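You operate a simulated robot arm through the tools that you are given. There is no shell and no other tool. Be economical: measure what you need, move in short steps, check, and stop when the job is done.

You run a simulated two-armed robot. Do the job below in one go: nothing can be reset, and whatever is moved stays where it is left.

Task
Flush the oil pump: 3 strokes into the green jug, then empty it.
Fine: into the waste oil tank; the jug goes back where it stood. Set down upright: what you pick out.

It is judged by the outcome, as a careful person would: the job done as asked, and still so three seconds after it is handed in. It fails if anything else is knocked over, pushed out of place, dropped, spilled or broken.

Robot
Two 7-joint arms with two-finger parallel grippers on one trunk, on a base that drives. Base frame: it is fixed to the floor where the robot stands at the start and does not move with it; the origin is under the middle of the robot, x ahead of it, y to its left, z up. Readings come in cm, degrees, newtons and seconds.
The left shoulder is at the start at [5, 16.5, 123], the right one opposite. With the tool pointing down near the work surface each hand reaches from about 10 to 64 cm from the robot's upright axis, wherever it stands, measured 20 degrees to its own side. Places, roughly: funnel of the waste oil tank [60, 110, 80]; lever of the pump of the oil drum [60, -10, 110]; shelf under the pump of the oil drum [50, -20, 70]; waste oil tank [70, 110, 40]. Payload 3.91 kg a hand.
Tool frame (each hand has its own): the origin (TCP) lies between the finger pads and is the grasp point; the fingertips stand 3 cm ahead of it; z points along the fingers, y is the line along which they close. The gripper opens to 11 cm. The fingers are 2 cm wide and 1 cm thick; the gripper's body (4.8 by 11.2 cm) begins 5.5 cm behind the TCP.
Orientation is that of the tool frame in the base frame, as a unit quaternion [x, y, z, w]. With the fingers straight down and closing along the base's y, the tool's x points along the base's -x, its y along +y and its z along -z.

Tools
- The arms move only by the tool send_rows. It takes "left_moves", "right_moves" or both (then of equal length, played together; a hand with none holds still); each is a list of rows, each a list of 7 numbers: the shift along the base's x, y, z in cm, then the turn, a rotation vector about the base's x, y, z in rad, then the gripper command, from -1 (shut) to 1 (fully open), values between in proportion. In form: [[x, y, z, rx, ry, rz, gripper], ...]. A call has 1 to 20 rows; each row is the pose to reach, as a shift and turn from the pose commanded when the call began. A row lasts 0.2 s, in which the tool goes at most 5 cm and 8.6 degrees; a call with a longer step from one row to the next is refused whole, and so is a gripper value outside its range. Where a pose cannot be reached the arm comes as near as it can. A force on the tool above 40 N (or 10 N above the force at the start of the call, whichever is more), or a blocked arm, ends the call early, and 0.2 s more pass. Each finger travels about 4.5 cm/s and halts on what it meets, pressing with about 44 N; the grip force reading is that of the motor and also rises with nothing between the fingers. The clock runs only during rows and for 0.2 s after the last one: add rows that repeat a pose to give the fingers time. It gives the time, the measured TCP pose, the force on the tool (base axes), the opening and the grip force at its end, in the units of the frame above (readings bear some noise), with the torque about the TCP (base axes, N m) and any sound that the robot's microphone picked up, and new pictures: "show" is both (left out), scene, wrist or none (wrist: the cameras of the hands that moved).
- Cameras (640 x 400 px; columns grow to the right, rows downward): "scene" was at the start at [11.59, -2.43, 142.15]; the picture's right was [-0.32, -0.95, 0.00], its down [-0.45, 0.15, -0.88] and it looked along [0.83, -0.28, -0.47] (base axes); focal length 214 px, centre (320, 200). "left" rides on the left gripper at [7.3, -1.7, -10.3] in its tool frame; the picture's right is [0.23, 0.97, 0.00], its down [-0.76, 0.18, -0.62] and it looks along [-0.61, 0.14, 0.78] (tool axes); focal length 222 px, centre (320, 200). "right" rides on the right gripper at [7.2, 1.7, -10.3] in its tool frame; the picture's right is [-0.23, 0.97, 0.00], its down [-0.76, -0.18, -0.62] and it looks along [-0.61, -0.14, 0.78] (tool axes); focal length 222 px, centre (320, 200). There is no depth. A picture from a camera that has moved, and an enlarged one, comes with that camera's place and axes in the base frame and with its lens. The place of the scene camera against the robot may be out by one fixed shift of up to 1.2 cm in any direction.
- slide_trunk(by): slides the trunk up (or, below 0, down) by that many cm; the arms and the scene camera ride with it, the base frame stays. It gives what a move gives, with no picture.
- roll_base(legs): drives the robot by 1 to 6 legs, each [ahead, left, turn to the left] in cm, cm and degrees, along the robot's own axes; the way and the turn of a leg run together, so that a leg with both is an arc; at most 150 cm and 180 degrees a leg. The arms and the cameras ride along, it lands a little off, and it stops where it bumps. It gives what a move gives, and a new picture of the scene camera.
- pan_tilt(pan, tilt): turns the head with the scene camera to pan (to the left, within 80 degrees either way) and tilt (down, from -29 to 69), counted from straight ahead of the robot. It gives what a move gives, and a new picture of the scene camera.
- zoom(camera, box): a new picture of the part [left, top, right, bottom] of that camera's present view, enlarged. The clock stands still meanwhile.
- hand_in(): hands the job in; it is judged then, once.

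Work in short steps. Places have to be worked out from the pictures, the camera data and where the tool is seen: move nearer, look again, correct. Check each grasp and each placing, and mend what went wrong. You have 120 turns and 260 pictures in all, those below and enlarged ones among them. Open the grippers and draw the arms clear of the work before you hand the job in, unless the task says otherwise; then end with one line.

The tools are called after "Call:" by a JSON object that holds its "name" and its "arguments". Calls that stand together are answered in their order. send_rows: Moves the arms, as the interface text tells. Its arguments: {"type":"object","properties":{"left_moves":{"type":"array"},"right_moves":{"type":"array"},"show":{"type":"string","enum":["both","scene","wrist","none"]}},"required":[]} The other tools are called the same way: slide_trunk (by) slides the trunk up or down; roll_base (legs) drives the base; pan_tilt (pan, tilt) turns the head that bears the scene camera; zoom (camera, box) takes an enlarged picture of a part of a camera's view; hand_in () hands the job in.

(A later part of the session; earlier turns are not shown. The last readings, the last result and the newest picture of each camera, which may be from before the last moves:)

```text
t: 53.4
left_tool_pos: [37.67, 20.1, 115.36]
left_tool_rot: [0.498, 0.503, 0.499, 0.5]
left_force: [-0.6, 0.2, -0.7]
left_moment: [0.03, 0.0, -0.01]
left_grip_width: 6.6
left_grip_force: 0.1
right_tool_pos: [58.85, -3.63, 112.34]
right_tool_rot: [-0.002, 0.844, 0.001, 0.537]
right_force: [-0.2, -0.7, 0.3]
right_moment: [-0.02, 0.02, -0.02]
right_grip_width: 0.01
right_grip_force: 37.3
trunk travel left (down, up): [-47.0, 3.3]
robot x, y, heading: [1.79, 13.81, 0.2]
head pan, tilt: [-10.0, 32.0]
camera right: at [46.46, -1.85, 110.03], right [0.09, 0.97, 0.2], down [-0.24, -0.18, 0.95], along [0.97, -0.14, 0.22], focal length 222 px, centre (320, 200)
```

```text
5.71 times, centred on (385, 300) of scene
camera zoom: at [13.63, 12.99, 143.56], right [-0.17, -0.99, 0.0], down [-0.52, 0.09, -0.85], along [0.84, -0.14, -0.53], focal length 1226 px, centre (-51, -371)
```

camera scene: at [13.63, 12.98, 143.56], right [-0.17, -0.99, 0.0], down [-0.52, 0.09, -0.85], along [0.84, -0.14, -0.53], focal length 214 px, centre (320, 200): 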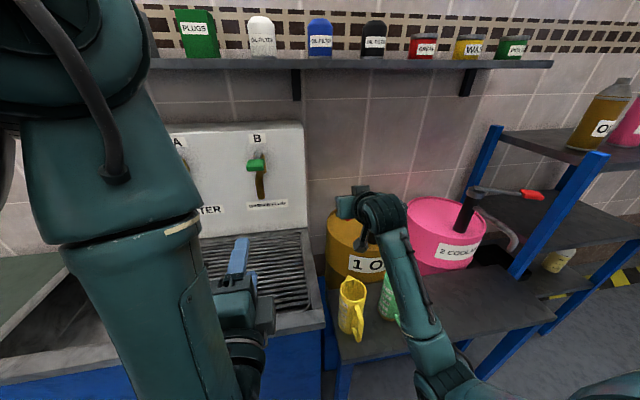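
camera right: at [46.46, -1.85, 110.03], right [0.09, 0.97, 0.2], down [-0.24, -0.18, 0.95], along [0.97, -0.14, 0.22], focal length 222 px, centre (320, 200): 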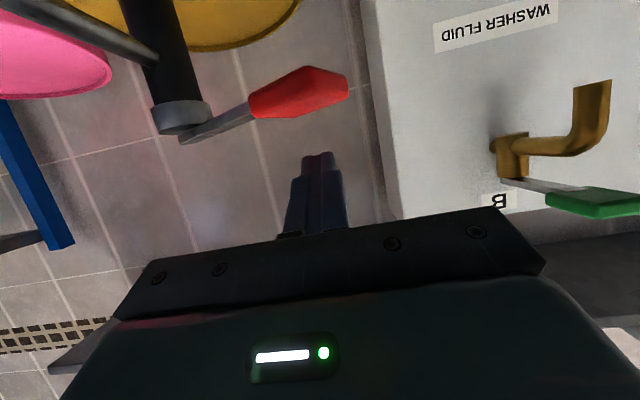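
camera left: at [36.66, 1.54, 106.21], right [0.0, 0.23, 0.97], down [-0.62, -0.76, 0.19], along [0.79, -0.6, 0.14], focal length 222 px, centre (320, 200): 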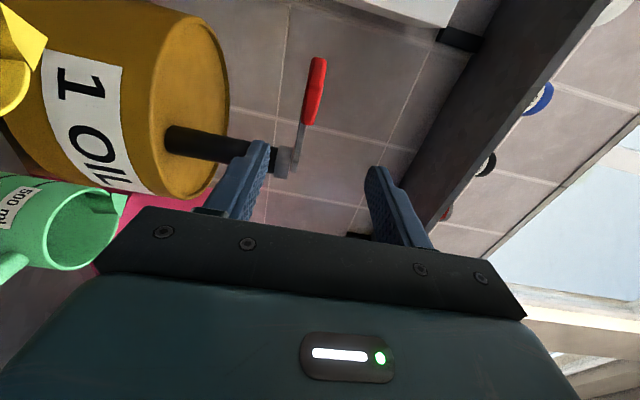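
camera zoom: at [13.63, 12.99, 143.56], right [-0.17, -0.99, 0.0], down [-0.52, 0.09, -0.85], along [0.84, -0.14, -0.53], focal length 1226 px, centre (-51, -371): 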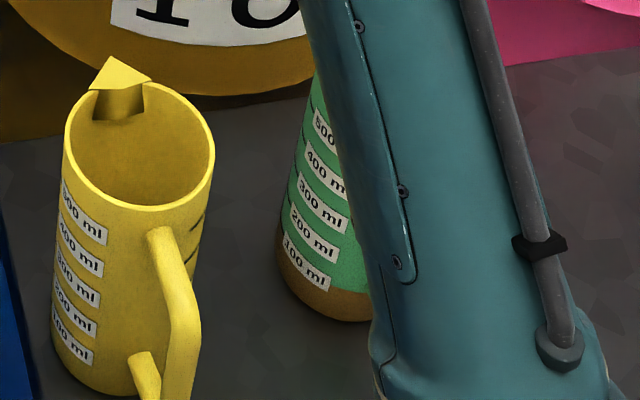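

The level rose and the lever has returned. Now the third and last stroke.

Call:
{"name": "send_rows", "arguments": {"right_moves": [[0, 0, -2, 0, 0, 0, -1], [0, 0, -3.5, 0, 0, 0, -1], [0, 0, -5, 0, 0, 0, -1], [0, 0, -6, 0, 0, 0, -1], [0, 0, -7, 0, 0, 0, -1], [0, 0, -8, 0, 0, 0, -1], [0, 0, -9, 0, 0, 0, -1], [0, 0, -10, 0, 0, 0, -1], [0, 0, -10.7, 0, 0, 0, -1], [0, 0, -11.1, 0, 0, 0, -1]], "show": "none"}}

Call:
{"name": "send_rows", "arguments": {"right_moves": [[0, 0, 1, 0, 0, 0, -1], [0, 0, 2.5, 0, 0, 0, -1], [0, 0, 4, 0, 0, 0, -1], [0, 0, 5.5, 0, 0, 0, -1], [0, 0, 7, 0, 0, 0, -1], [0, 0, 9.5, 0, 0, 0, -1], [0, 0, 11.1, 0, 0, 0, -1], [-4, 0, 11.1, 0, 0, 0, -1], [-8, 0, 11.1, 0, 0, 0, -1], [-12, 0, 11.1, 0, 0, 0, -1]], "show": "wrist"}}

```text
t: 55.6
left_tool_pos: [37.37, 20.07, 115.47]
left_tool_rot: [0.498, 0.502, 0.499, 0.501]
left_force: [1.1, -0.9, 1.1]
left_moment: [-0.02, -0.02, 0.04]
left_grip_width: 6.6
left_grip_force: 0.0
right_tool_pos: [58.74, -3.75, 102.13]
right_tool_rot: [-0.002, 0.838, -0.001, 0.546]
right_force: [3.2, -3.4, 29.1]
right_moment: [-0.32, -0.77, -0.06]
right_grip_width: 0.0
right_grip_force: 37.6
trunk travel left (down, up): [-47.0, 3.3]
robot x, y, heading: [2.0, 14.03, 0.0]
head pan, tilt: [-10.0, 32.0]
```

```text
t: 57.8
left_tool_pos: [37.51, 20.06, 115.41]
left_tool_rot: [0.498, 0.503, 0.499, 0.501]
left_force: [-0.5, 0.1, -0.2]
left_moment: [0.0, 0.01, -0.01]
left_grip_width: 6.62
left_grip_force: 0.0
right_tool_pos: [46.86, -3.58, 112.31]
right_tool_rot: [-0.003, 0.844, 0.001, 0.537]
right_force: [-0.5, 0.0, 0.0]
right_moment: [0.0, 0.01, 0.0]
right_grip_width: 0.0
right_grip_force: 37.8
trunk travel left (down, up): [-47.0, 3.3]
robot x, y, heading: [1.79, 14.21, 0.0]
head pan, tilt: [-10.0, 32.0]
camera right: at [34.46, -1.81, 109.97], right [0.09, 0.97, 0.2], down [-0.24, -0.18, 0.95], along [0.97, -0.14, 0.22], focal length 222 px, centre (320, 200)
```

right: 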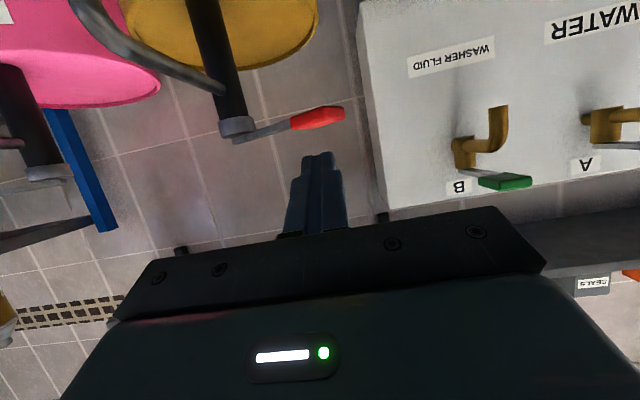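

Three full strokes are done. I back off, return to the base position used for the jug, and lower the trunk.

Call:
{"name": "roll_base", "arguments": {"legs": [[-17, 0, 0], [0, -14, 0]]}}

Call:
{"name": "slide_trunk", "arguments": {"by": -17}}

Call:
{"name": "zoom", "arguments": {"camera": "scene", "box": [220, 140, 380, 300]}}

```text
t: 60.2
left_tool_pos: [21.12, 6.21, 115.43]
left_tool_rot: [0.498, 0.503, 0.5, 0.499]
left_force: [-0.2, 0.1, -0.3]
left_moment: [-0.01, 0.03, 0.04]
left_grip_width: 6.6
left_grip_force: 0.1
right_tool_pos: [30.6, -17.3, 112.06]
right_tool_rot: [-0.004, 0.844, 0.002, 0.537]
right_force: [-1.0, 0.1, 0.0]
right_moment: [0.04, -0.01, 0.04]
right_grip_width: 0.0
right_grip_force: 37.7
trunk travel left (down, up): [-47.0, 3.3]
robot x, y, heading: [-14.59, 0.1, 0.2]
head pan, tilt: [-10.0, 32.0]
camera scene: at [-2.88, -0.96, 143.56], right [-0.17, -0.99, 0.0], down [-0.52, 0.09, -0.85], along [0.84, -0.14, -0.53], focal length 214 px, centre (320, 200)
```

scene: 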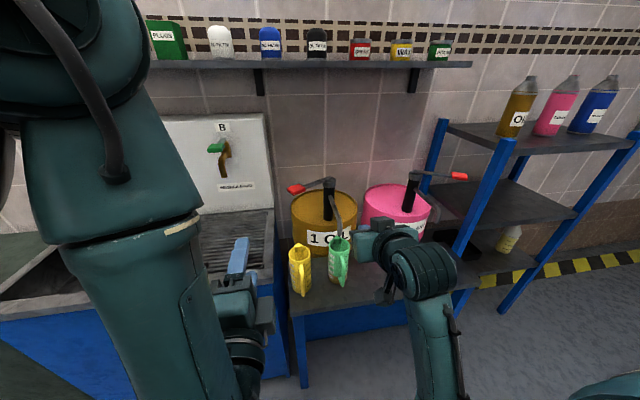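

```text
t: 62.1
left_tool_pos: [21.15, 6.26, 98.29]
left_tool_rot: [0.497, 0.503, 0.5, 0.499]
left_force: [-0.3, -0.6, -0.4]
left_moment: [0.02, 0.03, 0.02]
left_grip_width: 6.63
left_grip_force: 0.0
right_tool_pos: [30.55, -17.23, 95.23]
right_tool_rot: [-0.004, 0.844, 0.002, 0.536]
right_force: [0.0, -0.1, 0.9]
right_moment: [0.02, 0.05, 0.03]
right_grip_width: 0.01
right_grip_force: 36.9
trunk travel left (down, up): [-30.0, 20.3]
robot x, y, heading: [-14.57, -0.34, 0.6]
head pan, tilt: [-10.0, 32.0]
```

```text
2.50 times, centred on (300, 220) of scene
camera zoom: at [-2.88, -0.85, 126.57], right [-0.17, -0.99, 0.0], down [-0.52, 0.09, -0.85], along [0.84, -0.14, -0.53], focal length 536 px, centre (370, 150)
```

zoom: 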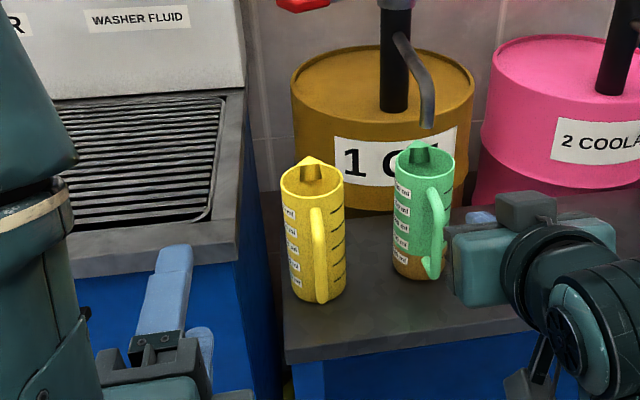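

The jug is unmoved with oil inside, and the shelf is dry. I open the right gripper and come down in front of the handle.

Call:
{"name": "send_rows", "arguments": {"right_moves": [[0, 0.1, -3, 0, 0, 0, -0.5], [0, 0.1, -6, 0, 0, 0, 0], [0, 0.1, -9, 0, 0, 0, 0.1], [0, 0.1, -12.2, 0, 0, 0, 0.1], [3, 0.1, -12.2, 0, 0, 0, 0.1], [6, 0.1, -12.2, 0, 0, 0, 0.1]], "show": "wrist"}}

Call:
{"name": "zoom", "arguments": {"camera": "right", "box": [200, 0, 440, 200]}}

```text
t: 63.5
left_tool_pos: [21.04, 6.21, 98.37]
left_tool_rot: [0.496, 0.503, 0.5, 0.5]
left_force: [0.0, 0.5, 0.7]
left_moment: [0.02, -0.02, 0.01]
left_grip_width: 6.61
left_grip_force: 0.0
right_tool_pos: [36.43, -16.96, 82.86]
right_tool_rot: [-0.003, 0.844, 0.001, 0.537]
right_force: [-0.4, -0.1, -1.0]
right_moment: [-0.01, -0.01, 0.01]
right_grip_width: 6.05
right_grip_force: 0.1
trunk travel left (down, up): [-30.0, 20.3]
robot x, y, heading: [-14.31, 0.02, 0.3]
head pan, tilt: [-10.0, 32.0]
camera right: at [24.14, -15.31, 80.66], right [0.09, 0.97, 0.2], down [-0.24, -0.18, 0.95], along [0.97, -0.13, 0.22], focal length 222 px, centre (320, 200)
```

right: 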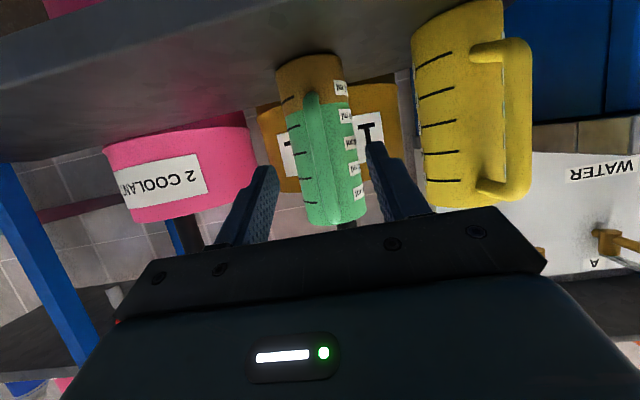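

```text
2.00 times, centred on (320, 100) of right
camera zoom: at [24.14, -15.31, 80.66], right [0.09, 0.97, 0.2], down [-0.24, -0.18, 0.95], along [0.97, -0.13, 0.22], focal length 444 px, centre (320, 400)
```

zoom: 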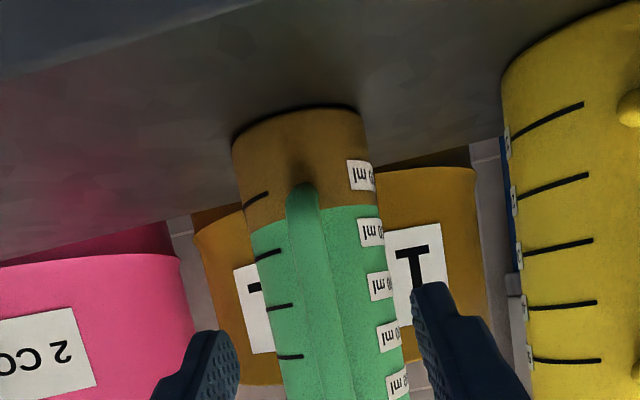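

About 150 ml (50 per stroke) is in the jug, and the handle is centred. I advance and grip at the same spot as before.

Call:
{"name": "send_rows", "arguments": {"right_moves": [[3, 0, 0.1, 0, 0, 0, 0.1], [5.5, 0, 0.1, 0, 0, 0, 0.1], [6.95, 0, 0.15, 0, 0, 0, 0.1], [6.95, 0, 0.15, 0, 0, 0, -0.3], [6.95, 0, 0.15, 0, 0, 0, -0.6], [6.95, 0, 0.15, 0, 0, 0, -1], [6.95, 0, 0.15, 0, 0, 0, -1], [6.95, 0, 0.15, 0, 0, 0, -1]]}}

Call:
{"name": "zoom", "arguments": {"camera": "scene", "box": [220, 140, 380, 300]}}

```text
t: 65.3
left_tool_pos: [21.16, 6.35, 98.38]
left_tool_rot: [0.496, 0.504, 0.5, 0.5]
left_force: [0.3, -0.1, -0.3]
left_moment: [-0.03, -0.01, -0.01]
left_grip_width: 6.62
left_grip_force: 0.0
right_tool_pos: [43.47, -17.24, 83.14]
right_tool_rot: [-0.004, 0.843, 0.002, 0.538]
right_force: [0.3, 0.0, 0.2]
right_moment: [0.04, -0.07, -0.01]
right_grip_width: 1.29
right_grip_force: 44.3
trunk travel left (down, up): [-30.0, 20.3]
robot x, y, heading: [-14.33, 0.29, 0.6]
head pan, tilt: [-10.0, 32.0]
camera scene: at [-2.87, -0.85, 126.56], right [-0.17, -0.99, 0.0], down [-0.52, 0.09, -0.85], along [0.84, -0.14, -0.53], focal length 214 px, centre (320, 200)
camera right: at [31.07, -15.62, 80.89], right [0.09, 0.97, 0.2], down [-0.24, -0.18, 0.95], along [0.97, -0.13, 0.22], focal length 222 px, centre (320, 200)
```

scene: 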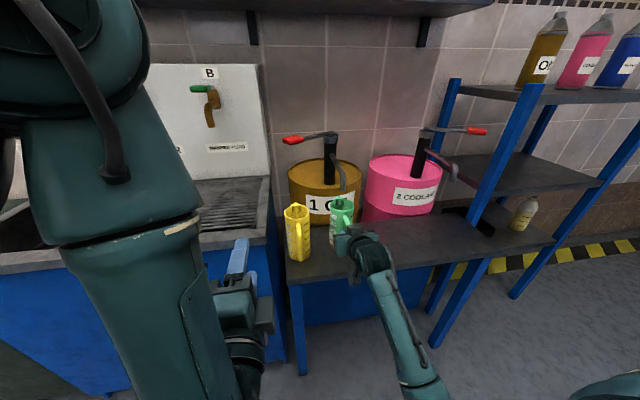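
right: 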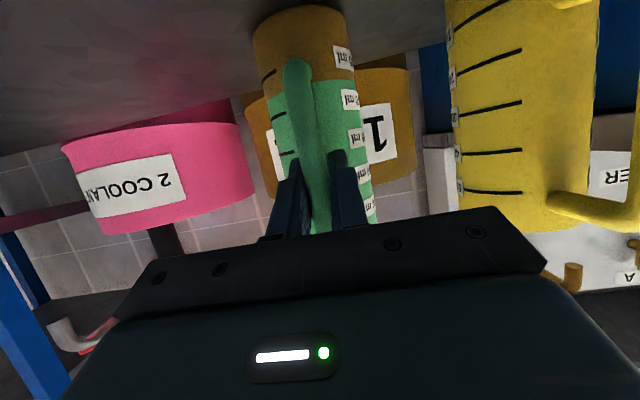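

```text
2.50 times, centred on (300, 220) of scene
camera zoom: at [-2.87, -0.85, 126.56], right [-0.17, -0.99, 0.0], down [-0.52, 0.09, -0.85], along [0.84, -0.14, -0.53], focal length 536 px, centre (370, 150)
```

zoom: 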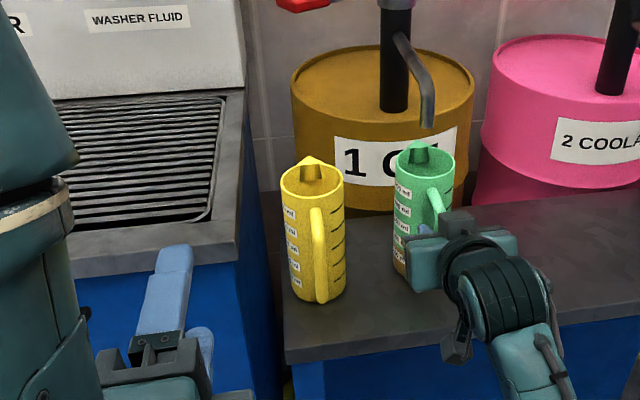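

The grip is good again. I lift 1.5 cm, draw straight back from under the spout, then raise.

Call:
{"name": "send_rows", "arguments": {"right_moves": [[0, 0, 0.8, 0, 0, 0, -1], [0, 0, 1.5, 0, 0, 0, -1], [-2, 0, 1.5, 0, 0, 0, -1], [-5, 0, 1.5, 0, 0, 0, -1], [-8, 0, 1.5, 0, 0, 0, -1], [-11, -1, 2, 0, 0, 0, -1], [-13, -2, 5, 0, 0, 0, -1], [-14, -3, 8, 0, 0, 0, -1], [-14, -3, 11, 0, 0, 0, -1], [-14, -3, 11, 0, 0, 0, -1]]}}

```text
t: 67.5
left_tool_pos: [21.15, 6.37, 98.44]
left_tool_rot: [0.497, 0.504, 0.5, 0.5]
left_force: [0.4, 0.7, 0.2]
left_moment: [-0.02, 0.02, 0.0]
left_grip_width: 6.59
left_grip_force: 0.0
right_tool_pos: [29.65, -20.13, 94.04]
right_tool_rot: [-0.003, 0.844, 0.001, 0.537]
right_force: [-0.5, -0.2, -2.1]
right_moment: [-0.03, 0.14, 0.01]
right_grip_width: 1.33
right_grip_force: 44.4
trunk travel left (down, up): [-30.0, 20.3]
robot x, y, heading: [-14.8, -0.08, 0.1]
head pan, tilt: [-10.0, 32.0]
camera scene: at [-2.86, -0.86, 126.56], right [-0.17, -0.99, 0.0], down [-0.52, 0.09, -0.85], along [0.84, -0.14, -0.53], focal length 214 px, centre (320, 200)
camera right: at [17.17, -18.38, 91.85], right [0.09, 0.97, 0.2], down [-0.24, -0.18, 0.95], along [0.97, -0.13, 0.22], focal length 222 px, centre (320, 200)
```

scene: 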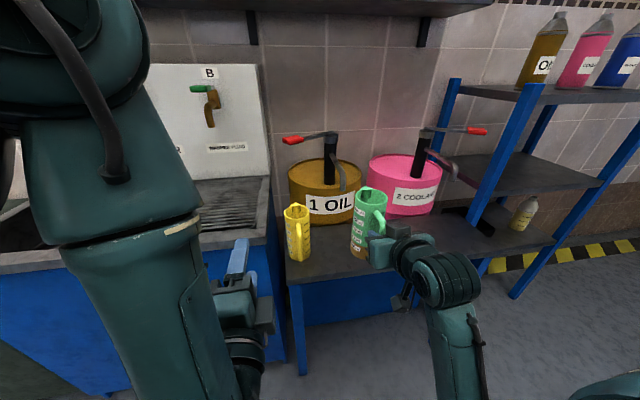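
right: 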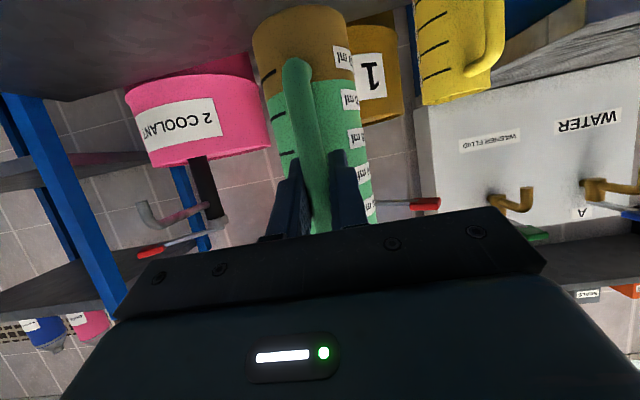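

The jug is held level and clear. I back off, drive left 70 cm, and look at the waste oil tank.

Call:
{"name": "roll_base", "arguments": {"legs": [[-12, 0, 0], [0, 70, 0]]}}

Call:
{"name": "pan_tilt", "arguments": {"pan": 25, "tilt": 32}}

```text
t: 72.2
left_tool_pos: [7.46, 77.68, 98.37]
left_tool_rot: [0.492, 0.508, 0.504, 0.496]
left_force: [-0.3, 0.3, 0.0]
left_moment: [0.02, 0.02, 0.0]
left_grip_width: 6.61
left_grip_force: 0.1
right_tool_pos: [16.54, 51.29, 94.25]
right_tool_rot: [-0.01, 0.844, 0.005, 0.537]
right_force: [0.9, 0.3, -2.7]
right_moment: [0.0, 0.16, -0.02]
right_grip_width: 1.32
right_grip_force: 44.0
trunk travel left (down, up): [-30.0, 20.3]
robot x, y, heading: [-28.47, 70.41, 1.4]
head pan, tilt: [-10.0, 32.0]
camera scene: at [-16.38, 69.98, 126.56], right [-0.15, -0.99, 0.0], down [-0.52, 0.08, -0.85], along [0.84, -0.13, -0.53], focal length 214 px, centre (320, 200)
```

scene: 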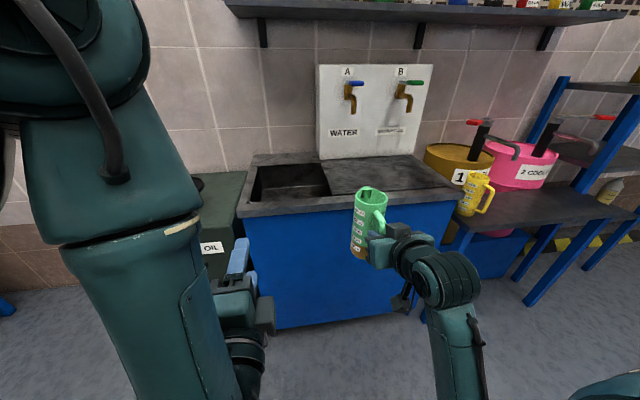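

```text
t: 73.2
left_tool_pos: [7.48, 77.59, 98.41]
left_tool_rot: [0.494, 0.508, 0.504, 0.495]
left_force: [0.9, 1.3, -0.1]
left_moment: [0.0, -0.03, 0.04]
left_grip_width: 6.58
left_grip_force: 0.0
right_tool_pos: [16.24, 51.32, 94.05]
right_tool_rot: [-0.011, 0.844, 0.006, 0.536]
right_force: [-0.8, 0.6, -2.5]
right_moment: [-0.01, 0.13, 0.03]
right_grip_width: 1.33
right_grip_force: 43.6
trunk travel left (down, up): [-30.0, 20.3]
robot x, y, heading: [-28.26, 70.81, 1.5]
head pan, tilt: [25.0, 32.0]
camera scene: at [-17.21, 75.28, 126.56], right [0.44, -0.9, 0.0], down [-0.47, -0.24, -0.85], along [0.76, 0.38, -0.53], focal length 214 px, centre (320, 200)
```

scene: 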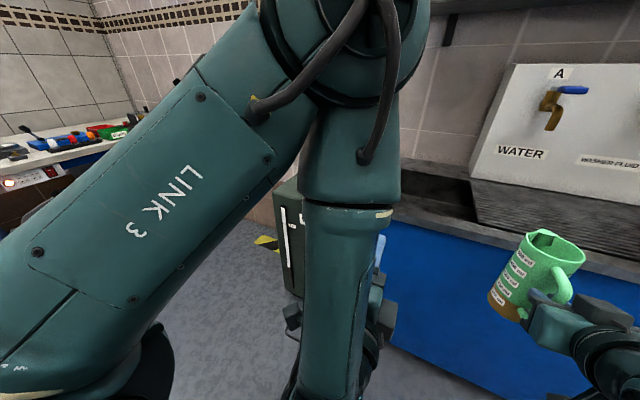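

The left arm blocks the view of the tank. I continue left 52 cm so the jug comes opposite it, correcting the 1.5° heading.

Call:
{"name": "roll_base", "arguments": {"legs": [[0, 52, -1.4]]}}

Call:
{"name": "pan_tilt", "arguments": {"pan": -15, "tilt": 32}}

```text
t: 76.3
left_tool_pos: [7.22, 128.28, 98.31]
left_tool_rot: [0.5, 0.5, 0.496, 0.503]
left_force: [-1.0, 0.0, -0.2]
left_moment: [0.02, 0.02, 0.01]
left_grip_width: 6.59
left_grip_force: 0.0
right_tool_pos: [15.24, 101.75, 94.1]
right_tool_rot: [0.002, 0.844, -0.003, 0.536]
right_force: [0.0, -0.2, -2.1]
right_moment: [-0.02, 0.14, -0.03]
right_grip_width: 1.31
right_grip_force: 43.8
trunk travel left (down, up): [-30.0, 20.3]
robot x, y, heading: [-28.36, 122.28, -0.7]
head pan, tilt: [25.0, 32.0]
camera scene: at [-17.55, 126.76, 126.56], right [0.42, -0.91, 0.0], down [-0.48, -0.22, -0.85], along [0.77, 0.35, -0.53], focal length 214 px, centre (320, 200)
```

scene: 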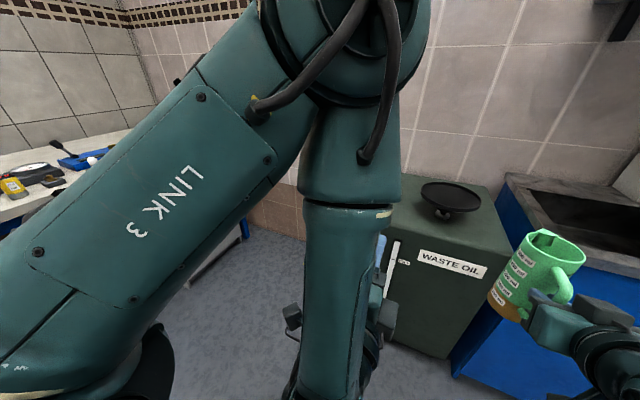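

```text
t: 77.3
left_tool_pos: [7.2, 128.3, 98.39]
left_tool_rot: [0.501, 0.5, 0.495, 0.503]
left_force: [-0.3, -0.5, -0.3]
left_moment: [0.01, -0.02, 0.0]
left_grip_width: 6.61
left_grip_force: 0.1
right_tool_pos: [15.25, 101.73, 94.01]
right_tool_rot: [0.003, 0.844, -0.003, 0.537]
right_force: [0.0, -0.1, -2.5]
right_moment: [0.03, 0.14, -0.01]
right_grip_width: 1.32
right_grip_force: 44.3
trunk travel left (down, up): [-30.0, 20.3]
robot x, y, heading: [-28.8, 122.64, -0.5]
head pan, tilt: [-15.0, 32.0]
camera scene: at [-17.06, 120.64, 126.56], right [-0.26, -0.96, 0.0], down [-0.51, 0.14, -0.85], along [0.82, -0.22, -0.53], focal length 214 px, centre (320, 200)
```

scene: 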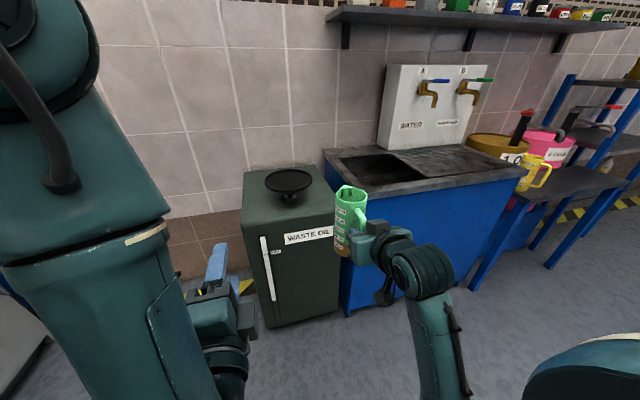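

The tank has a wide black funnel, about 20 cm across, near x≈63–70, y≈111, and the tank front is at x≈44. I look down to see how far my base extends, to know how close I can drive.

Call:
{"name": "pan_tilt", "arguments": {"pan": -5, "tilt": 69}}

```text
t: 78.4
left_tool_pos: [7.23, 128.22, 98.34]
left_tool_rot: [0.501, 0.501, 0.496, 0.503]
left_force: [-0.2, 0.2, 0.0]
left_moment: [-0.02, -0.01, 0.01]
left_grip_width: 6.61
left_grip_force: 0.1
right_tool_pos: [15.28, 101.78, 93.96]
right_tool_rot: [0.003, 0.843, -0.003, 0.537]
right_force: [-0.5, -1.2, -2.8]
right_moment: [0.0, 0.18, -0.01]
right_grip_width: 1.3
right_grip_force: 44.2
trunk travel left (down, up): [-30.0, 20.3]
robot x, y, heading: [-28.74, 122.67, -0.5]
head pan, tilt: [-5.0, 68.8]
camera scene: at [-20.13, 122.48, 121.73], right [-0.09, -1.0, 0.0], down [-0.93, 0.09, -0.36], along [0.36, -0.03, -0.93], focal length 214 px, centre (320, 200)
```

scene: 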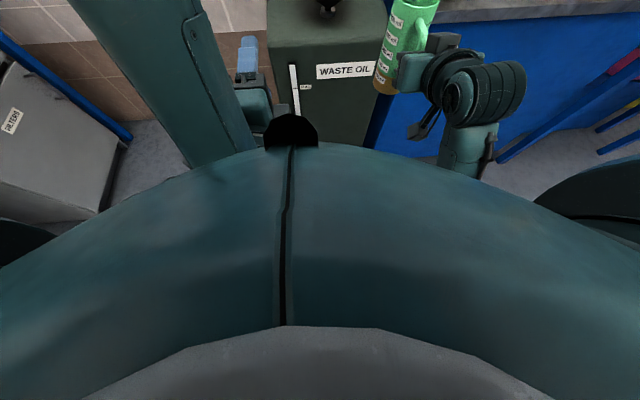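

Nothing pours until about 70° of tilt, so there's margin. I raise the trunk so the jug clears the funnel, shift left 9.5 cm, advance 22 cm, and measure the funnel properly.

Call:
{"name": "slide_trunk", "arguments": {"by": 15}}

Call:
{"name": "roll_base", "arguments": {"legs": [[0, 9.5, 0.5], [22, 0, 0]]}}

Call:
{"name": "pan_tilt", "arguments": {"pan": -10, "tilt": 45}}

```text
t: 80.1
left_tool_pos: [7.17, 128.2, 113.3]
left_tool_rot: [0.501, 0.5, 0.495, 0.504]
left_force: [0.0, -0.9, 0.1]
left_moment: [0.0, -0.02, -0.03]
left_grip_width: 6.6
left_grip_force: 0.0
right_tool_pos: [15.23, 101.75, 109.09]
right_tool_rot: [0.003, 0.844, -0.003, 0.537]
right_force: [-0.5, -0.3, -2.7]
right_moment: [0.0, 0.13, 0.03]
right_grip_width: 1.31
right_grip_force: 44.0
trunk travel left (down, up): [-45.0, 5.3]
robot x, y, heading: [-28.76, 122.25, -0.5]
head pan, tilt: [-5.0, 68.8]
```

```text
t: 82.5
left_tool_pos: [28.85, 138.3, 113.3]
left_tool_rot: [0.498, 0.504, 0.498, 0.5]
left_force: [0.7, -0.8, -0.5]
left_moment: [-0.02, 0.02, -0.03]
left_grip_width: 6.6
left_grip_force: 0.0
right_tool_pos: [37.18, 111.92, 109.11]
right_tool_rot: [-0.003, 0.844, 0.001, 0.536]
right_force: [0.3, 0.4, -2.5]
right_moment: [0.0, 0.16, 0.01]
right_grip_width: 1.33
right_grip_force: 44.2
trunk travel left (down, up): [-45.0, 5.3]
robot x, y, heading: [-7.01, 132.52, 0.3]
head pan, tilt: [-5.0, 68.8]
camera scene: at [1.57, 132.29, 136.72], right [-0.08, -1.0, 0.0], down [-0.93, 0.08, -0.36], along [0.36, -0.03, -0.93], focal length 214 px, centre (320, 200)
```

scene: 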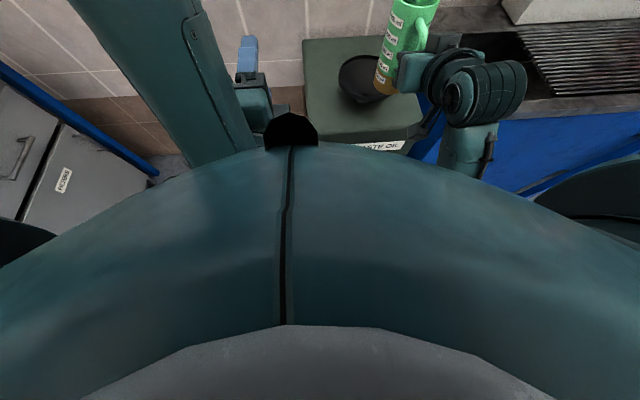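

```text
t: 83.4
left_tool_pos: [28.81, 138.36, 113.39]
left_tool_rot: [0.498, 0.503, 0.498, 0.5]
left_force: [0.1, 0.0, 0.2]
left_moment: [-0.01, 0.01, -0.04]
left_grip_width: 6.58
left_grip_force: 0.1
right_tool_pos: [37.15, 111.97, 109.0]
right_tool_rot: [-0.003, 0.844, 0.001, 0.536]
right_force: [-0.4, -0.1, -2.2]
right_moment: [-0.04, 0.19, 0.02]
right_grip_width: 1.33
right_grip_force: 44.5
trunk travel left (down, up): [-45.0, 5.3]
robot x, y, heading: [-7.34, 132.5, 0.2]
head pan, tilt: [-10.0, 45.0]
camera scene: at [3.94, 131.38, 139.6], right [-0.17, -0.99, 0.0], down [-0.7, 0.12, -0.71], along [0.7, -0.12, -0.71], focal length 214 px, centre (320, 200)
```

scene: 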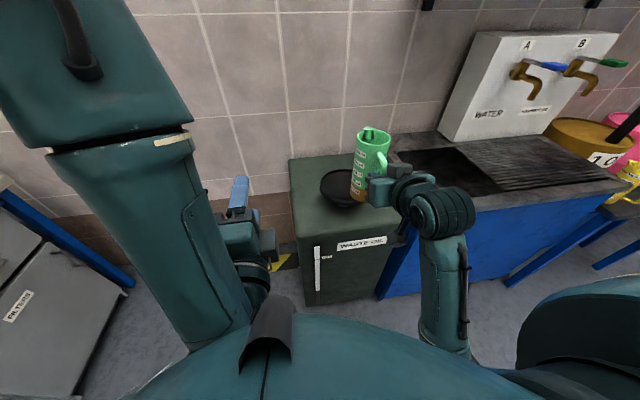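

The funnel rim centre is at about [60.5,112.4,86], radius about 9. Rolling the jug sideways about x needs the least reach, and the lip stays compact over the funnel. I drive forward 9 and left 6.5, then extend so the jug axis is at x≈60.5.

Call:
{"name": "roll_base", "arguments": {"legs": [[9, 0, 0], [0, 6.5, 0]]}}

Call:
{"name": "send_rows", "arguments": {"right_moves": [[2, 0, -1, 0, 0, 0, -1], [4, 0, -2.5, 0, 0, 0, -1], [6, 0, -4, 0, 0, 0, -1], [7, 0, -5, 0, 0, 0, -1], [7, 0, -5, 0, 0, 0, -1]]}}

```text
t: 85.1
left_tool_pos: [37.77, 144.78, 113.47]
left_tool_rot: [0.498, 0.503, 0.498, 0.501]
left_force: [0.1, -0.8, 0.0]
left_moment: [0.04, -0.05, 0.02]
left_grip_width: 6.59
left_grip_force: 0.0
right_tool_pos: [46.07, 118.37, 109.09]
right_tool_rot: [-0.002, 0.843, 0.0, 0.537]
right_force: [-0.4, 1.1, -2.8]
right_moment: [-0.03, 0.11, -0.03]
right_grip_width: 1.3
right_grip_force: 44.2
trunk travel left (down, up): [-45.0, 5.3]
robot x, y, heading: [2.02, 138.71, 0.3]
head pan, tilt: [-10.0, 45.0]
camera scene: at [12.89, 137.95, 139.61], right [-0.17, -0.99, 0.0], down [-0.7, 0.12, -0.71], along [0.7, -0.12, -0.71], focal length 214 px, centre (320, 200)
```

scene: 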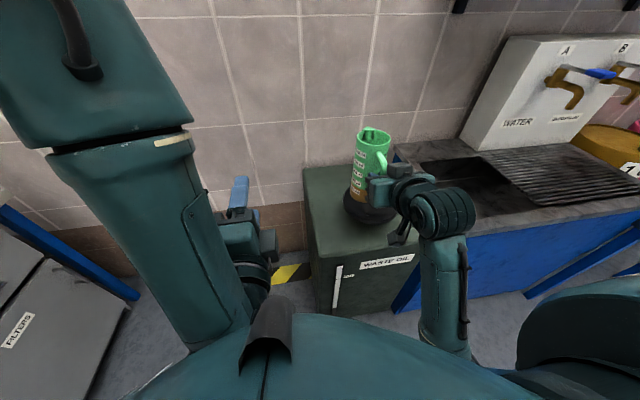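

```text
t: 86.3
left_tool_pos: [37.75, 144.75, 113.4]
left_tool_rot: [0.498, 0.502, 0.498, 0.501]
left_force: [-0.2, 0.5, -0.5]
left_moment: [0.01, -0.01, -0.02]
left_grip_width: 6.61
left_grip_force: 0.0
right_tool_pos: [52.98, 118.36, 104.16]
right_tool_rot: [0.0, 0.843, -0.001, 0.537]
right_force: [-0.3, -0.1, -2.7]
right_moment: [0.03, 0.14, 0.03]
right_grip_width: 1.31
right_grip_force: 44.3
trunk travel left (down, up): [-45.0, 5.3]
robot x, y, heading: [1.93, 138.69, 0.3]
head pan, tilt: [-10.0, 45.0]
camera scene: at [12.9, 137.85, 139.61], right [-0.17, -0.99, 0.0], down [-0.7, 0.12, -0.71], along [0.7, -0.12, -0.71], focal length 214 px, centre (320, 200)
camera right: at [40.51, 120.14, 101.87], right [0.09, 0.97, 0.2], down [-0.24, -0.18, 0.95], along [0.97, -0.14, 0.22], focal length 222 px, centre (320, 200)
```

scene: 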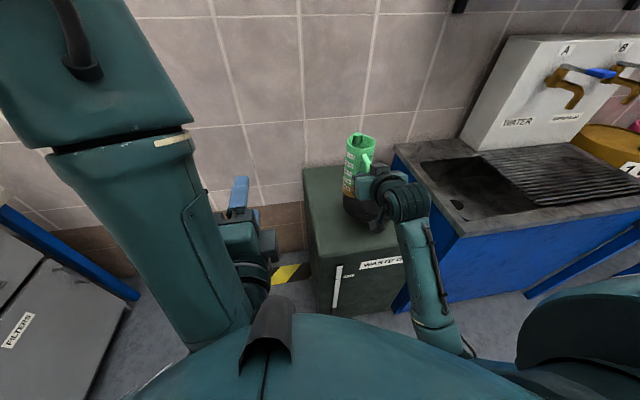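
right: 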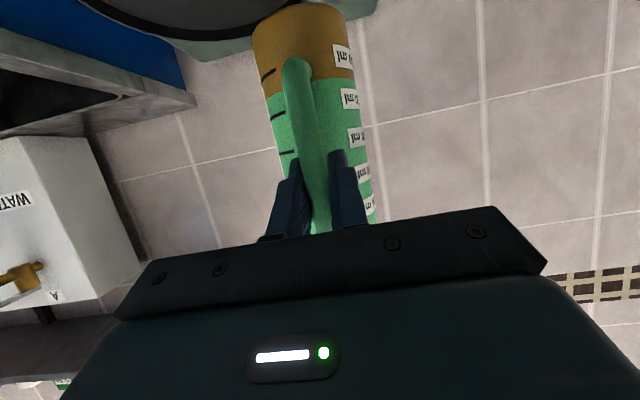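

The wrist view gives the funnel centre as about [62,112], radius about 10, which agrees. I now roll 55° toward -y as a test, since no oil can flow yet, while lowering 4 cm.

Call:
{"name": "send_rows", "arguments": {"right_moves": [[0.2, 0, -0.5, 0.14, 0, 0, -1], [0.4, 0, -1, 0.28, 0, 0, -1], [0.6, 0, -1.5, 0.42, 0, 0, -1], [0.8, 0, -2, 0.56, 0, 0, -1], [1, 0, -3, 0.7, 0, 0, -1], [1, 0, -4, 0.84, 0, 0, -1], [1, 0, -4, 0.96, 0, 0, -1], [1, 0, -4, 0.96, 0, 0, -1]]}}

Call:
{"name": "zoom", "arguments": {"camera": "scene", "box": [300, 110, 440, 250]}}

```text
t: 88.1
left_tool_pos: [37.92, 144.63, 113.34]
left_tool_rot: [0.499, 0.503, 0.498, 0.501]
left_force: [-0.5, -0.1, -0.6]
left_moment: [0.01, -0.03, 0.01]
left_grip_width: 6.63
left_grip_force: 0.1
right_tool_pos: [54.1, 118.14, 100.18]
right_tool_rot: [0.247, 0.748, 0.391, 0.475]
right_force: [0.0, -1.4, -2.7]
right_moment: [-0.04, 0.2, -0.03]
right_grip_width: 1.29
right_grip_force: 43.8
trunk travel left (down, up): [-45.0, 5.3]
robot x, y, heading: [1.73, 139.05, 0.3]
head pan, tilt: [-10.0, 45.0]
camera scene: at [12.9, 137.85, 139.61], right [-0.17, -0.99, 0.0], down [-0.7, 0.12, -0.71], along [0.7, -0.12, -0.71], focal length 214 px, centre (320, 200)
camera right: at [41.65, 121.03, 100.24], right [0.1, 0.39, 0.92], down [-0.24, -0.88, 0.4], along [0.97, -0.26, 0.01], focal length 222 px, centre (320, 200)
```

scene: 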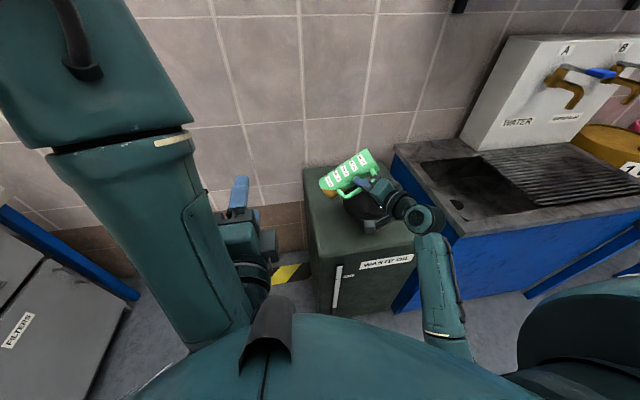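
right: 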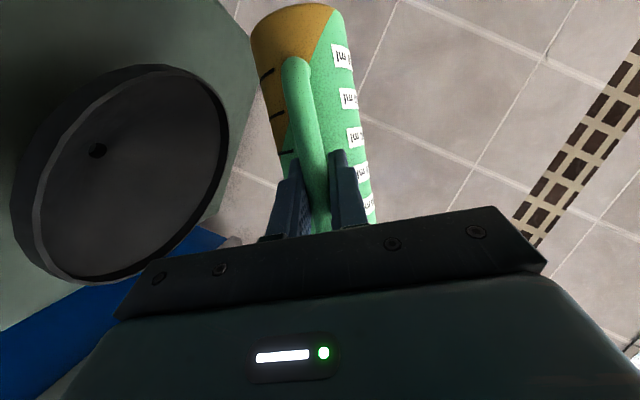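

```text
2.86 times, centred on (370, 180) of scene
camera zoom: at [12.9, 137.85, 139.61], right [-0.17, -0.99, 0.0], down [-0.7, 0.12, -0.71], along [0.7, -0.12, -0.71], focal length 613 px, centre (177, 257)
```

zoom: 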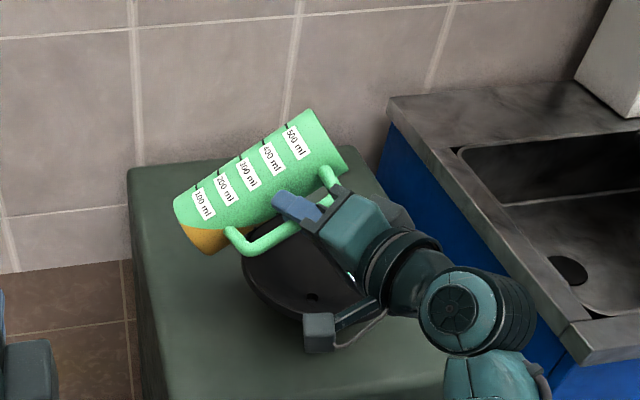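

The liquid surface behaves physically, and the wrist view pins the funnel centre at [60.6,112.2], radius 10. I lower to z≈95.5, shift +1.8 in y, and roll slowly on to about 84°, then look.

Call:
{"name": "send_rows", "arguments": {"right_moves": [[-0.2, 0.6, -1.5, 0, 0, 0, -1], [-0.5, 1.2, -3, 0, 0, 0, -1], [-0.7, 1.8, -4.5, 0, 0, 0, -1], [-0.7, 1.8, -4.5, 0.08, 0, 0, -1], [-0.7, 1.8, -4.5, 0.16, 0, 0, -1], [-0.7, 1.8, -4.5, 0.24, 0, 0, -1], [-0.7, 1.8, -4.5, 0.3, 0, 0, -1], [-0.7, 1.8, -4.5, 0.36, 0, 0, -1], [-0.7, 1.8, -4.5, 0.42, 0, 0, -1], [-0.7, 1.8, -4.5, 0.47, 0, 0, -1], [-0.7, 1.8, -4.5, 0.5, 0, 0, -1]]}}

Call:
{"name": "zoom", "arguments": {"camera": "scene", "box": [300, 110, 440, 250]}}

```text
t: 90.5
left_tool_pos: [37.74, 144.76, 113.37]
left_tool_rot: [0.499, 0.503, 0.498, 0.501]
left_force: [0.1, -0.2, 0.4]
left_moment: [-0.01, 0.03, -0.03]
left_grip_width: 6.61
left_grip_force: 0.0
right_tool_pos: [53.34, 120.05, 95.48]
right_tool_rot: [0.357, 0.63, 0.562, 0.4]
right_force: [-0.8, -0.1, -2.8]
right_moment: [-0.1, 0.09, 0.03]
right_grip_width: 1.31
right_grip_force: 43.9
trunk travel left (down, up): [-45.0, 5.3]
robot x, y, heading: [2.05, 138.62, 0.3]
head pan, tilt: [-10.0, 45.0]
camera scene: at [12.9, 137.84, 139.61], right [-0.17, -0.99, 0.0], down [-0.7, 0.12, -0.71], along [0.7, -0.12, -0.71], focal length 214 px, centre (320, 200)
camera right: at [41.05, 122.54, 96.79], right [0.09, -0.1, 0.99], down [-0.24, -0.97, -0.07], along [0.97, -0.23, -0.11], focal length 222 px, centre (320, 200)
```

scene: 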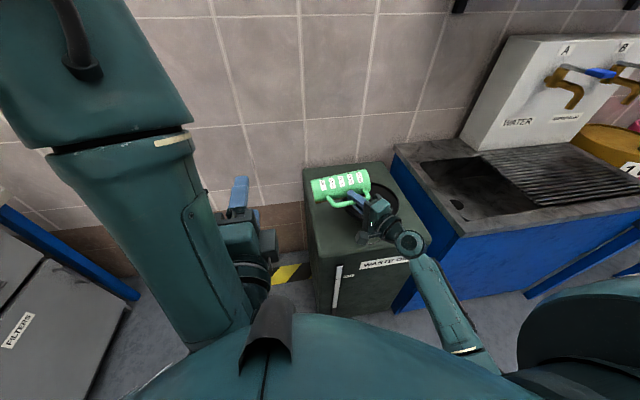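
right: 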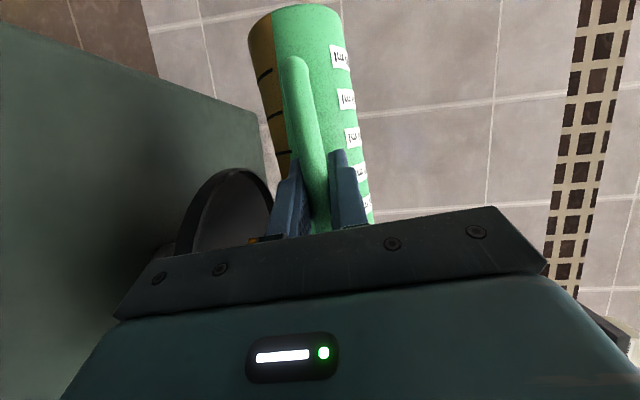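

```text
2.86 times, centred on (370, 180) of scene
camera zoom: at [12.9, 137.84, 139.61], right [-0.17, -0.99, 0.0], down [-0.7, 0.12, -0.71], along [0.7, -0.12, -0.71], focal length 613 px, centre (177, 257)
```

zoom: 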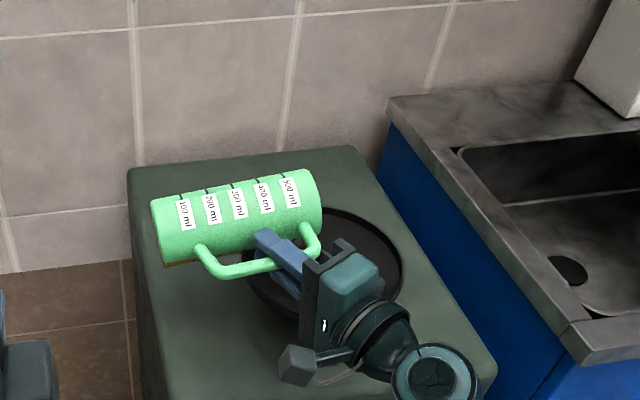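

The mouth is over the funnel at y≈113–114 and oil is starting to run. I continue the roll slowly to about 118° and hold to drain.

Call:
{"name": "send_rows", "arguments": {"right_moves": [[0, 0, 0, 0.03, 0, 0, -1], [0, 0, 0, 0.06, 0, 0, -1], [0, 0, 0, 0.09, 0, 0, -1], [0, 0, 0, 0.12, 0, 0, -1], [0, 0, 0, 0.16, 0, 0, -1], [0, 0, 0, 0.2, 0, 0, -1], [0, 0, 0, 0.25, 0, 0, -1], [0, 0, 0, 0.3, 0, 0, -1], [0, 0, 0, 0.35, 0, 0, -1], [0, 0, 0, 0.4, 0, 0, -1], [0, 0, 0, 0.45, 0, 0, -1], [0, 0, 0, 0.5, 0, 0, -1], [0, 0, 0, 0.55, 0, 0, -1], [0, 0, 0, 0.6, 0, 0, -1], [0, 0, 0, 0.6, 0, 0, -1], [0, 0, 0, 0.6, 0, 0, -1]]}}

Call:
{"name": "zoom", "arguments": {"camera": "scene", "box": [300, 110, 440, 250]}}

```text
t: 93.9
left_tool_pos: [37.72, 144.87, 113.35]
left_tool_rot: [0.498, 0.503, 0.499, 0.501]
left_force: [0.7, 0.6, 0.7]
left_moment: [0.02, -0.01, 0.01]
left_grip_width: 6.62
left_grip_force: 0.0
right_tool_pos: [53.46, 120.01, 95.68]
right_tool_rot: [0.459, 0.434, 0.723, 0.277]
right_force: [0.9, -0.3, -1.2]
right_moment: [-0.05, 0.09, 0.0]
right_grip_width: 1.28
right_grip_force: 44.2
trunk travel left (down, up): [-45.0, 5.3]
robot x, y, heading: [1.97, 138.78, 0.2]
head pan, tilt: [-10.0, 45.0]
camera scene: at [12.89, 137.85, 139.61], right [-0.17, -0.99, 0.0], down [-0.7, 0.12, -0.71], along [0.7, -0.12, -0.71], focal length 214 px, centre (320, 200)
camera right: at [40.92, 121.3, 97.99], right [0.09, -0.64, 0.76], down [-0.24, -0.76, -0.6], along [0.97, -0.13, -0.23], focal length 222 px, centre (320, 200)
```

scene: 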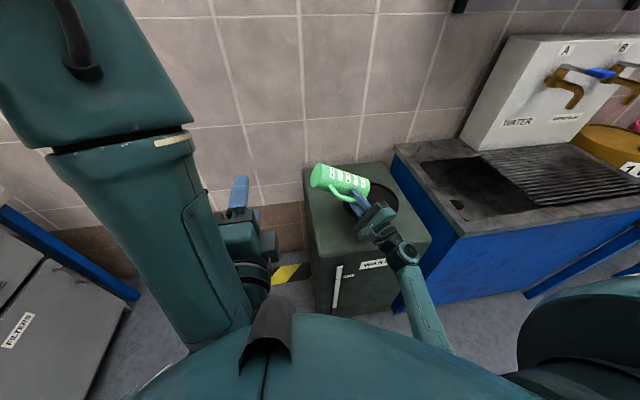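
right: 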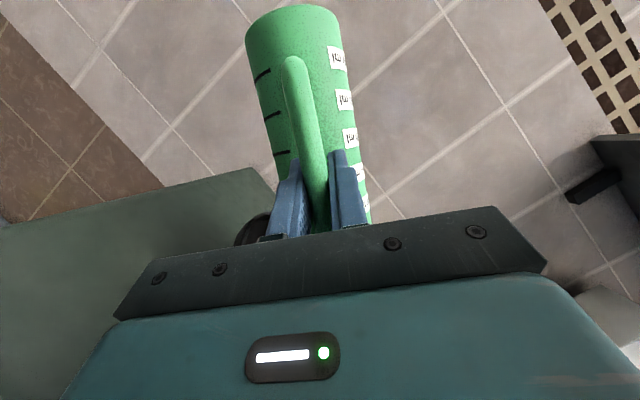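

```text
2.86 times, centred on (370, 180) of scene
camera zoom: at [12.89, 137.85, 139.61], right [-0.17, -0.99, 0.0], down [-0.7, 0.12, -0.71], along [0.7, -0.12, -0.71], focal length 613 px, centre (177, 257)
```

zoom: 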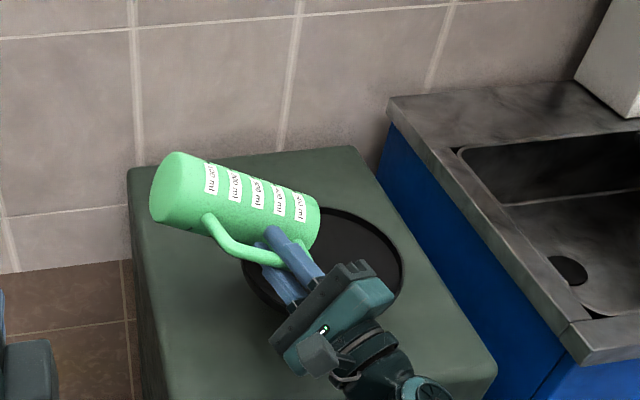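

Weight dropped back to about 1.2–1.5 N and no oil shows through the wall, with no spill on the tank. I tip a bit further and hold to let the last drops fall.

Call:
{"name": "send_rows", "arguments": {"right_moves": [[0, 0, 0.3, 0.08, 0, 0, -1], [0, 0, 0.6, 0.16, 0, 0, -1], [0, 0, 0.8, 0.25, 0, 0, -1], [0, 0, 0.8, 0.25, 0, 0, -1], [0, 0, 0.8, 0.25, 0, 0, -1], [0, 0, 0.8, 0.25, 0, 0, -1], [0, 0, 0.8, 0.25, 0, 0, -1], [0, 0, 0.8, 0.25, 0, 0, -1], [0, 0, 0.8, 0.25, 0, 0, -1], [0, 0, 0.8, 0.25, 0, 0, -1], [0, 0, 0.8, 0.25, 0, 0, -1], [0, 0, 0.8, 0.25, 0, 0, -1]], "show": "none"}}

Call:
{"name": "zoom", "arguments": {"camera": "scene", "box": [300, 110, 440, 250]}}

```text
t: 96.5
left_tool_pos: [37.79, 144.74, 113.51]
left_tool_rot: [0.498, 0.503, 0.498, 0.501]
left_force: [0.0, 0.4, -0.4]
left_moment: [-0.01, -0.02, 0.01]
left_grip_width: 6.61
left_grip_force: 0.2
right_tool_pos: [53.07, 118.31, 95.62]
right_tool_rot: [0.484, 0.372, 0.757, 0.233]
right_force: [0.5, -0.1, -1.2]
right_moment: [-0.02, 0.07, -0.04]
right_grip_width: 1.27
right_grip_force: 44.1
trunk travel left (down, up): [-45.0, 5.3]
robot x, y, heading: [2.14, 138.78, 0.1]
head pan, tilt: [-10.0, 45.0]
```

```text
2.86 times, centred on (370, 180) of scene
camera zoom: at [12.89, 137.85, 139.61], right [-0.17, -0.99, 0.0], down [-0.7, 0.12, -0.71], along [0.7, -0.12, -0.71], focal length 613 px, centre (177, 257)
```

zoom: 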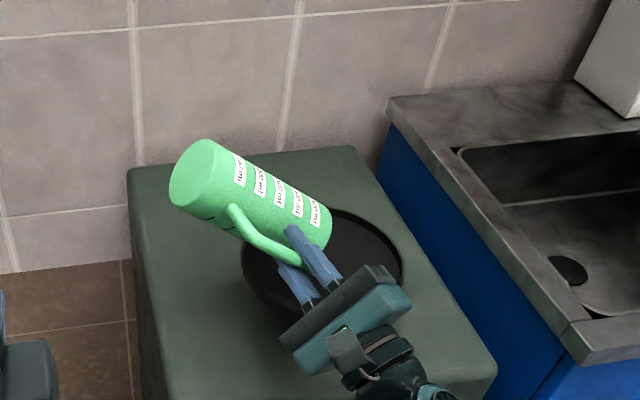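

Empty: the force reads only the jug's weight. I rise and roll back the full 128.6° to upright.

Call:
{"name": "send_rows", "arguments": {"right_moves": [[0, 0, 1.5, 0, 0, 0, -1], [0, 0, 3, -0.14, 0, 0, -1], [0, 0, 4.5, -0.28, 0, 0, -1], [0, 0, 6, -0.42, 0, 0, -1], [0, 0, 7.5, -0.56, 0, 0, -1], [0, 0, 9, -0.7, 0, 0, -1], [0, 0, 9, -0.84, 0, 0, -1], [0, 0, 9, -0.98, 0, 0, -1], [0, 0, 9, -1.12, 0, 0, -1], [0, 0, 9, -1.26, 0, 0, -1], [0, 0, 9, -1.4, 0, 0, -1], [0, 0, 9, -1.54, 0, 0, -1], [0, 0, 9, -1.68, 0, 0, -1], [0, 0, 9, -1.82, 0, 0, -1], [0, 0, 9, -1.96, 0, 0, -1], [0, 0, 9, -2.1, 0, 0, -1], [0, 0, 9, -2.245, 0, 0, -1], [0, 0, 9, -2.245, 0, 0, -1]]}}

Call:
{"name": "zoom", "arguments": {"camera": "scene", "box": [300, 90, 440, 250]}}

```text
t: 100.3
left_tool_pos: [37.78, 144.78, 113.39]
left_tool_rot: [0.498, 0.503, 0.498, 0.5]
left_force: [0.4, 0.2, 0.6]
left_moment: [0.01, -0.01, 0.02]
left_grip_width: 6.59
left_grip_force: 0.0
right_tool_pos: [53.34, 120.11, 105.33]
right_tool_rot: [0.015, 0.843, 0.026, 0.536]
right_force: [0.7, -0.4, -0.9]
right_moment: [0.01, 0.09, 0.03]
right_grip_width: 1.26
right_grip_force: 43.6
trunk travel left (down, up): [-45.0, 5.3]
robot x, y, heading: [2.05, 138.48, 0.2]
head pan, tilt: [-10.0, 45.0]
camera scene: at [12.89, 137.84, 139.61], right [-0.17, -0.99, 0.0], down [-0.7, 0.12, -0.71], along [0.7, -0.12, -0.71], focal length 214 px, centre (320, 200)
camera right: at [40.95, 122.0, 103.2], right [0.09, 0.96, 0.26], down [-0.24, -0.24, 0.94], along [0.97, -0.15, 0.21], focal length 222 px, centre (320, 200)
```

scene: 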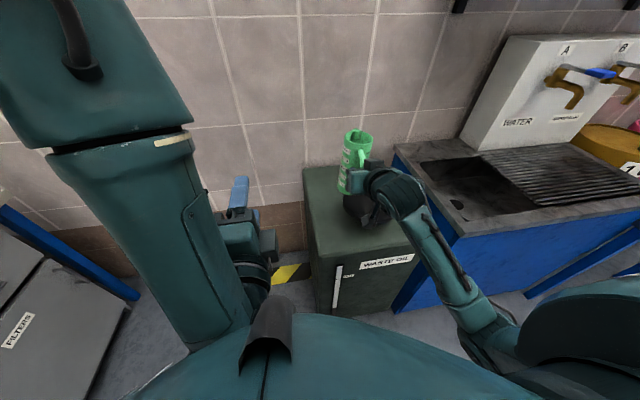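
right: 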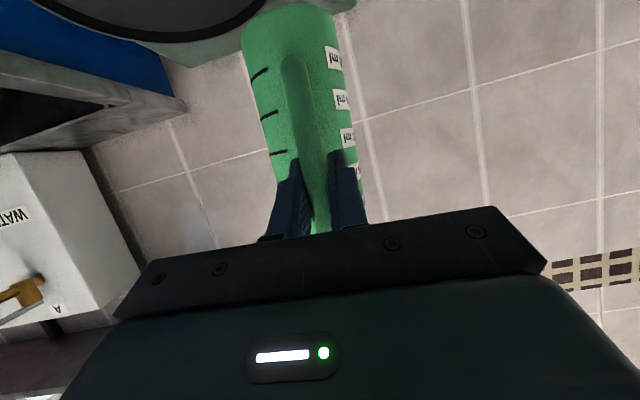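

```text
2.50 times, centred on (370, 170) of scene
camera zoom: at [12.89, 137.84, 139.61], right [-0.17, -0.99, 0.0], down [-0.7, 0.12, -0.71], along [0.7, -0.12, -0.71], focal length 536 px, centre (195, 275)
```

zoom: 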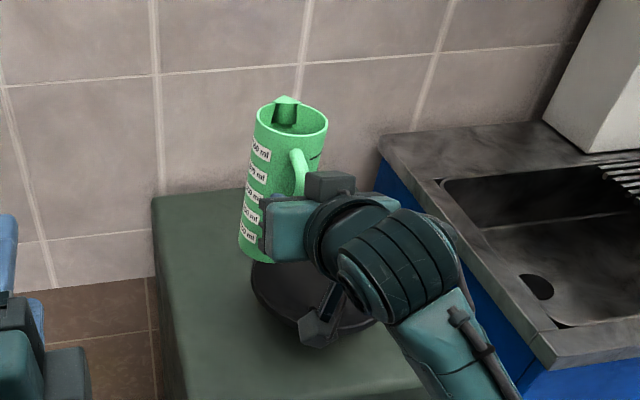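

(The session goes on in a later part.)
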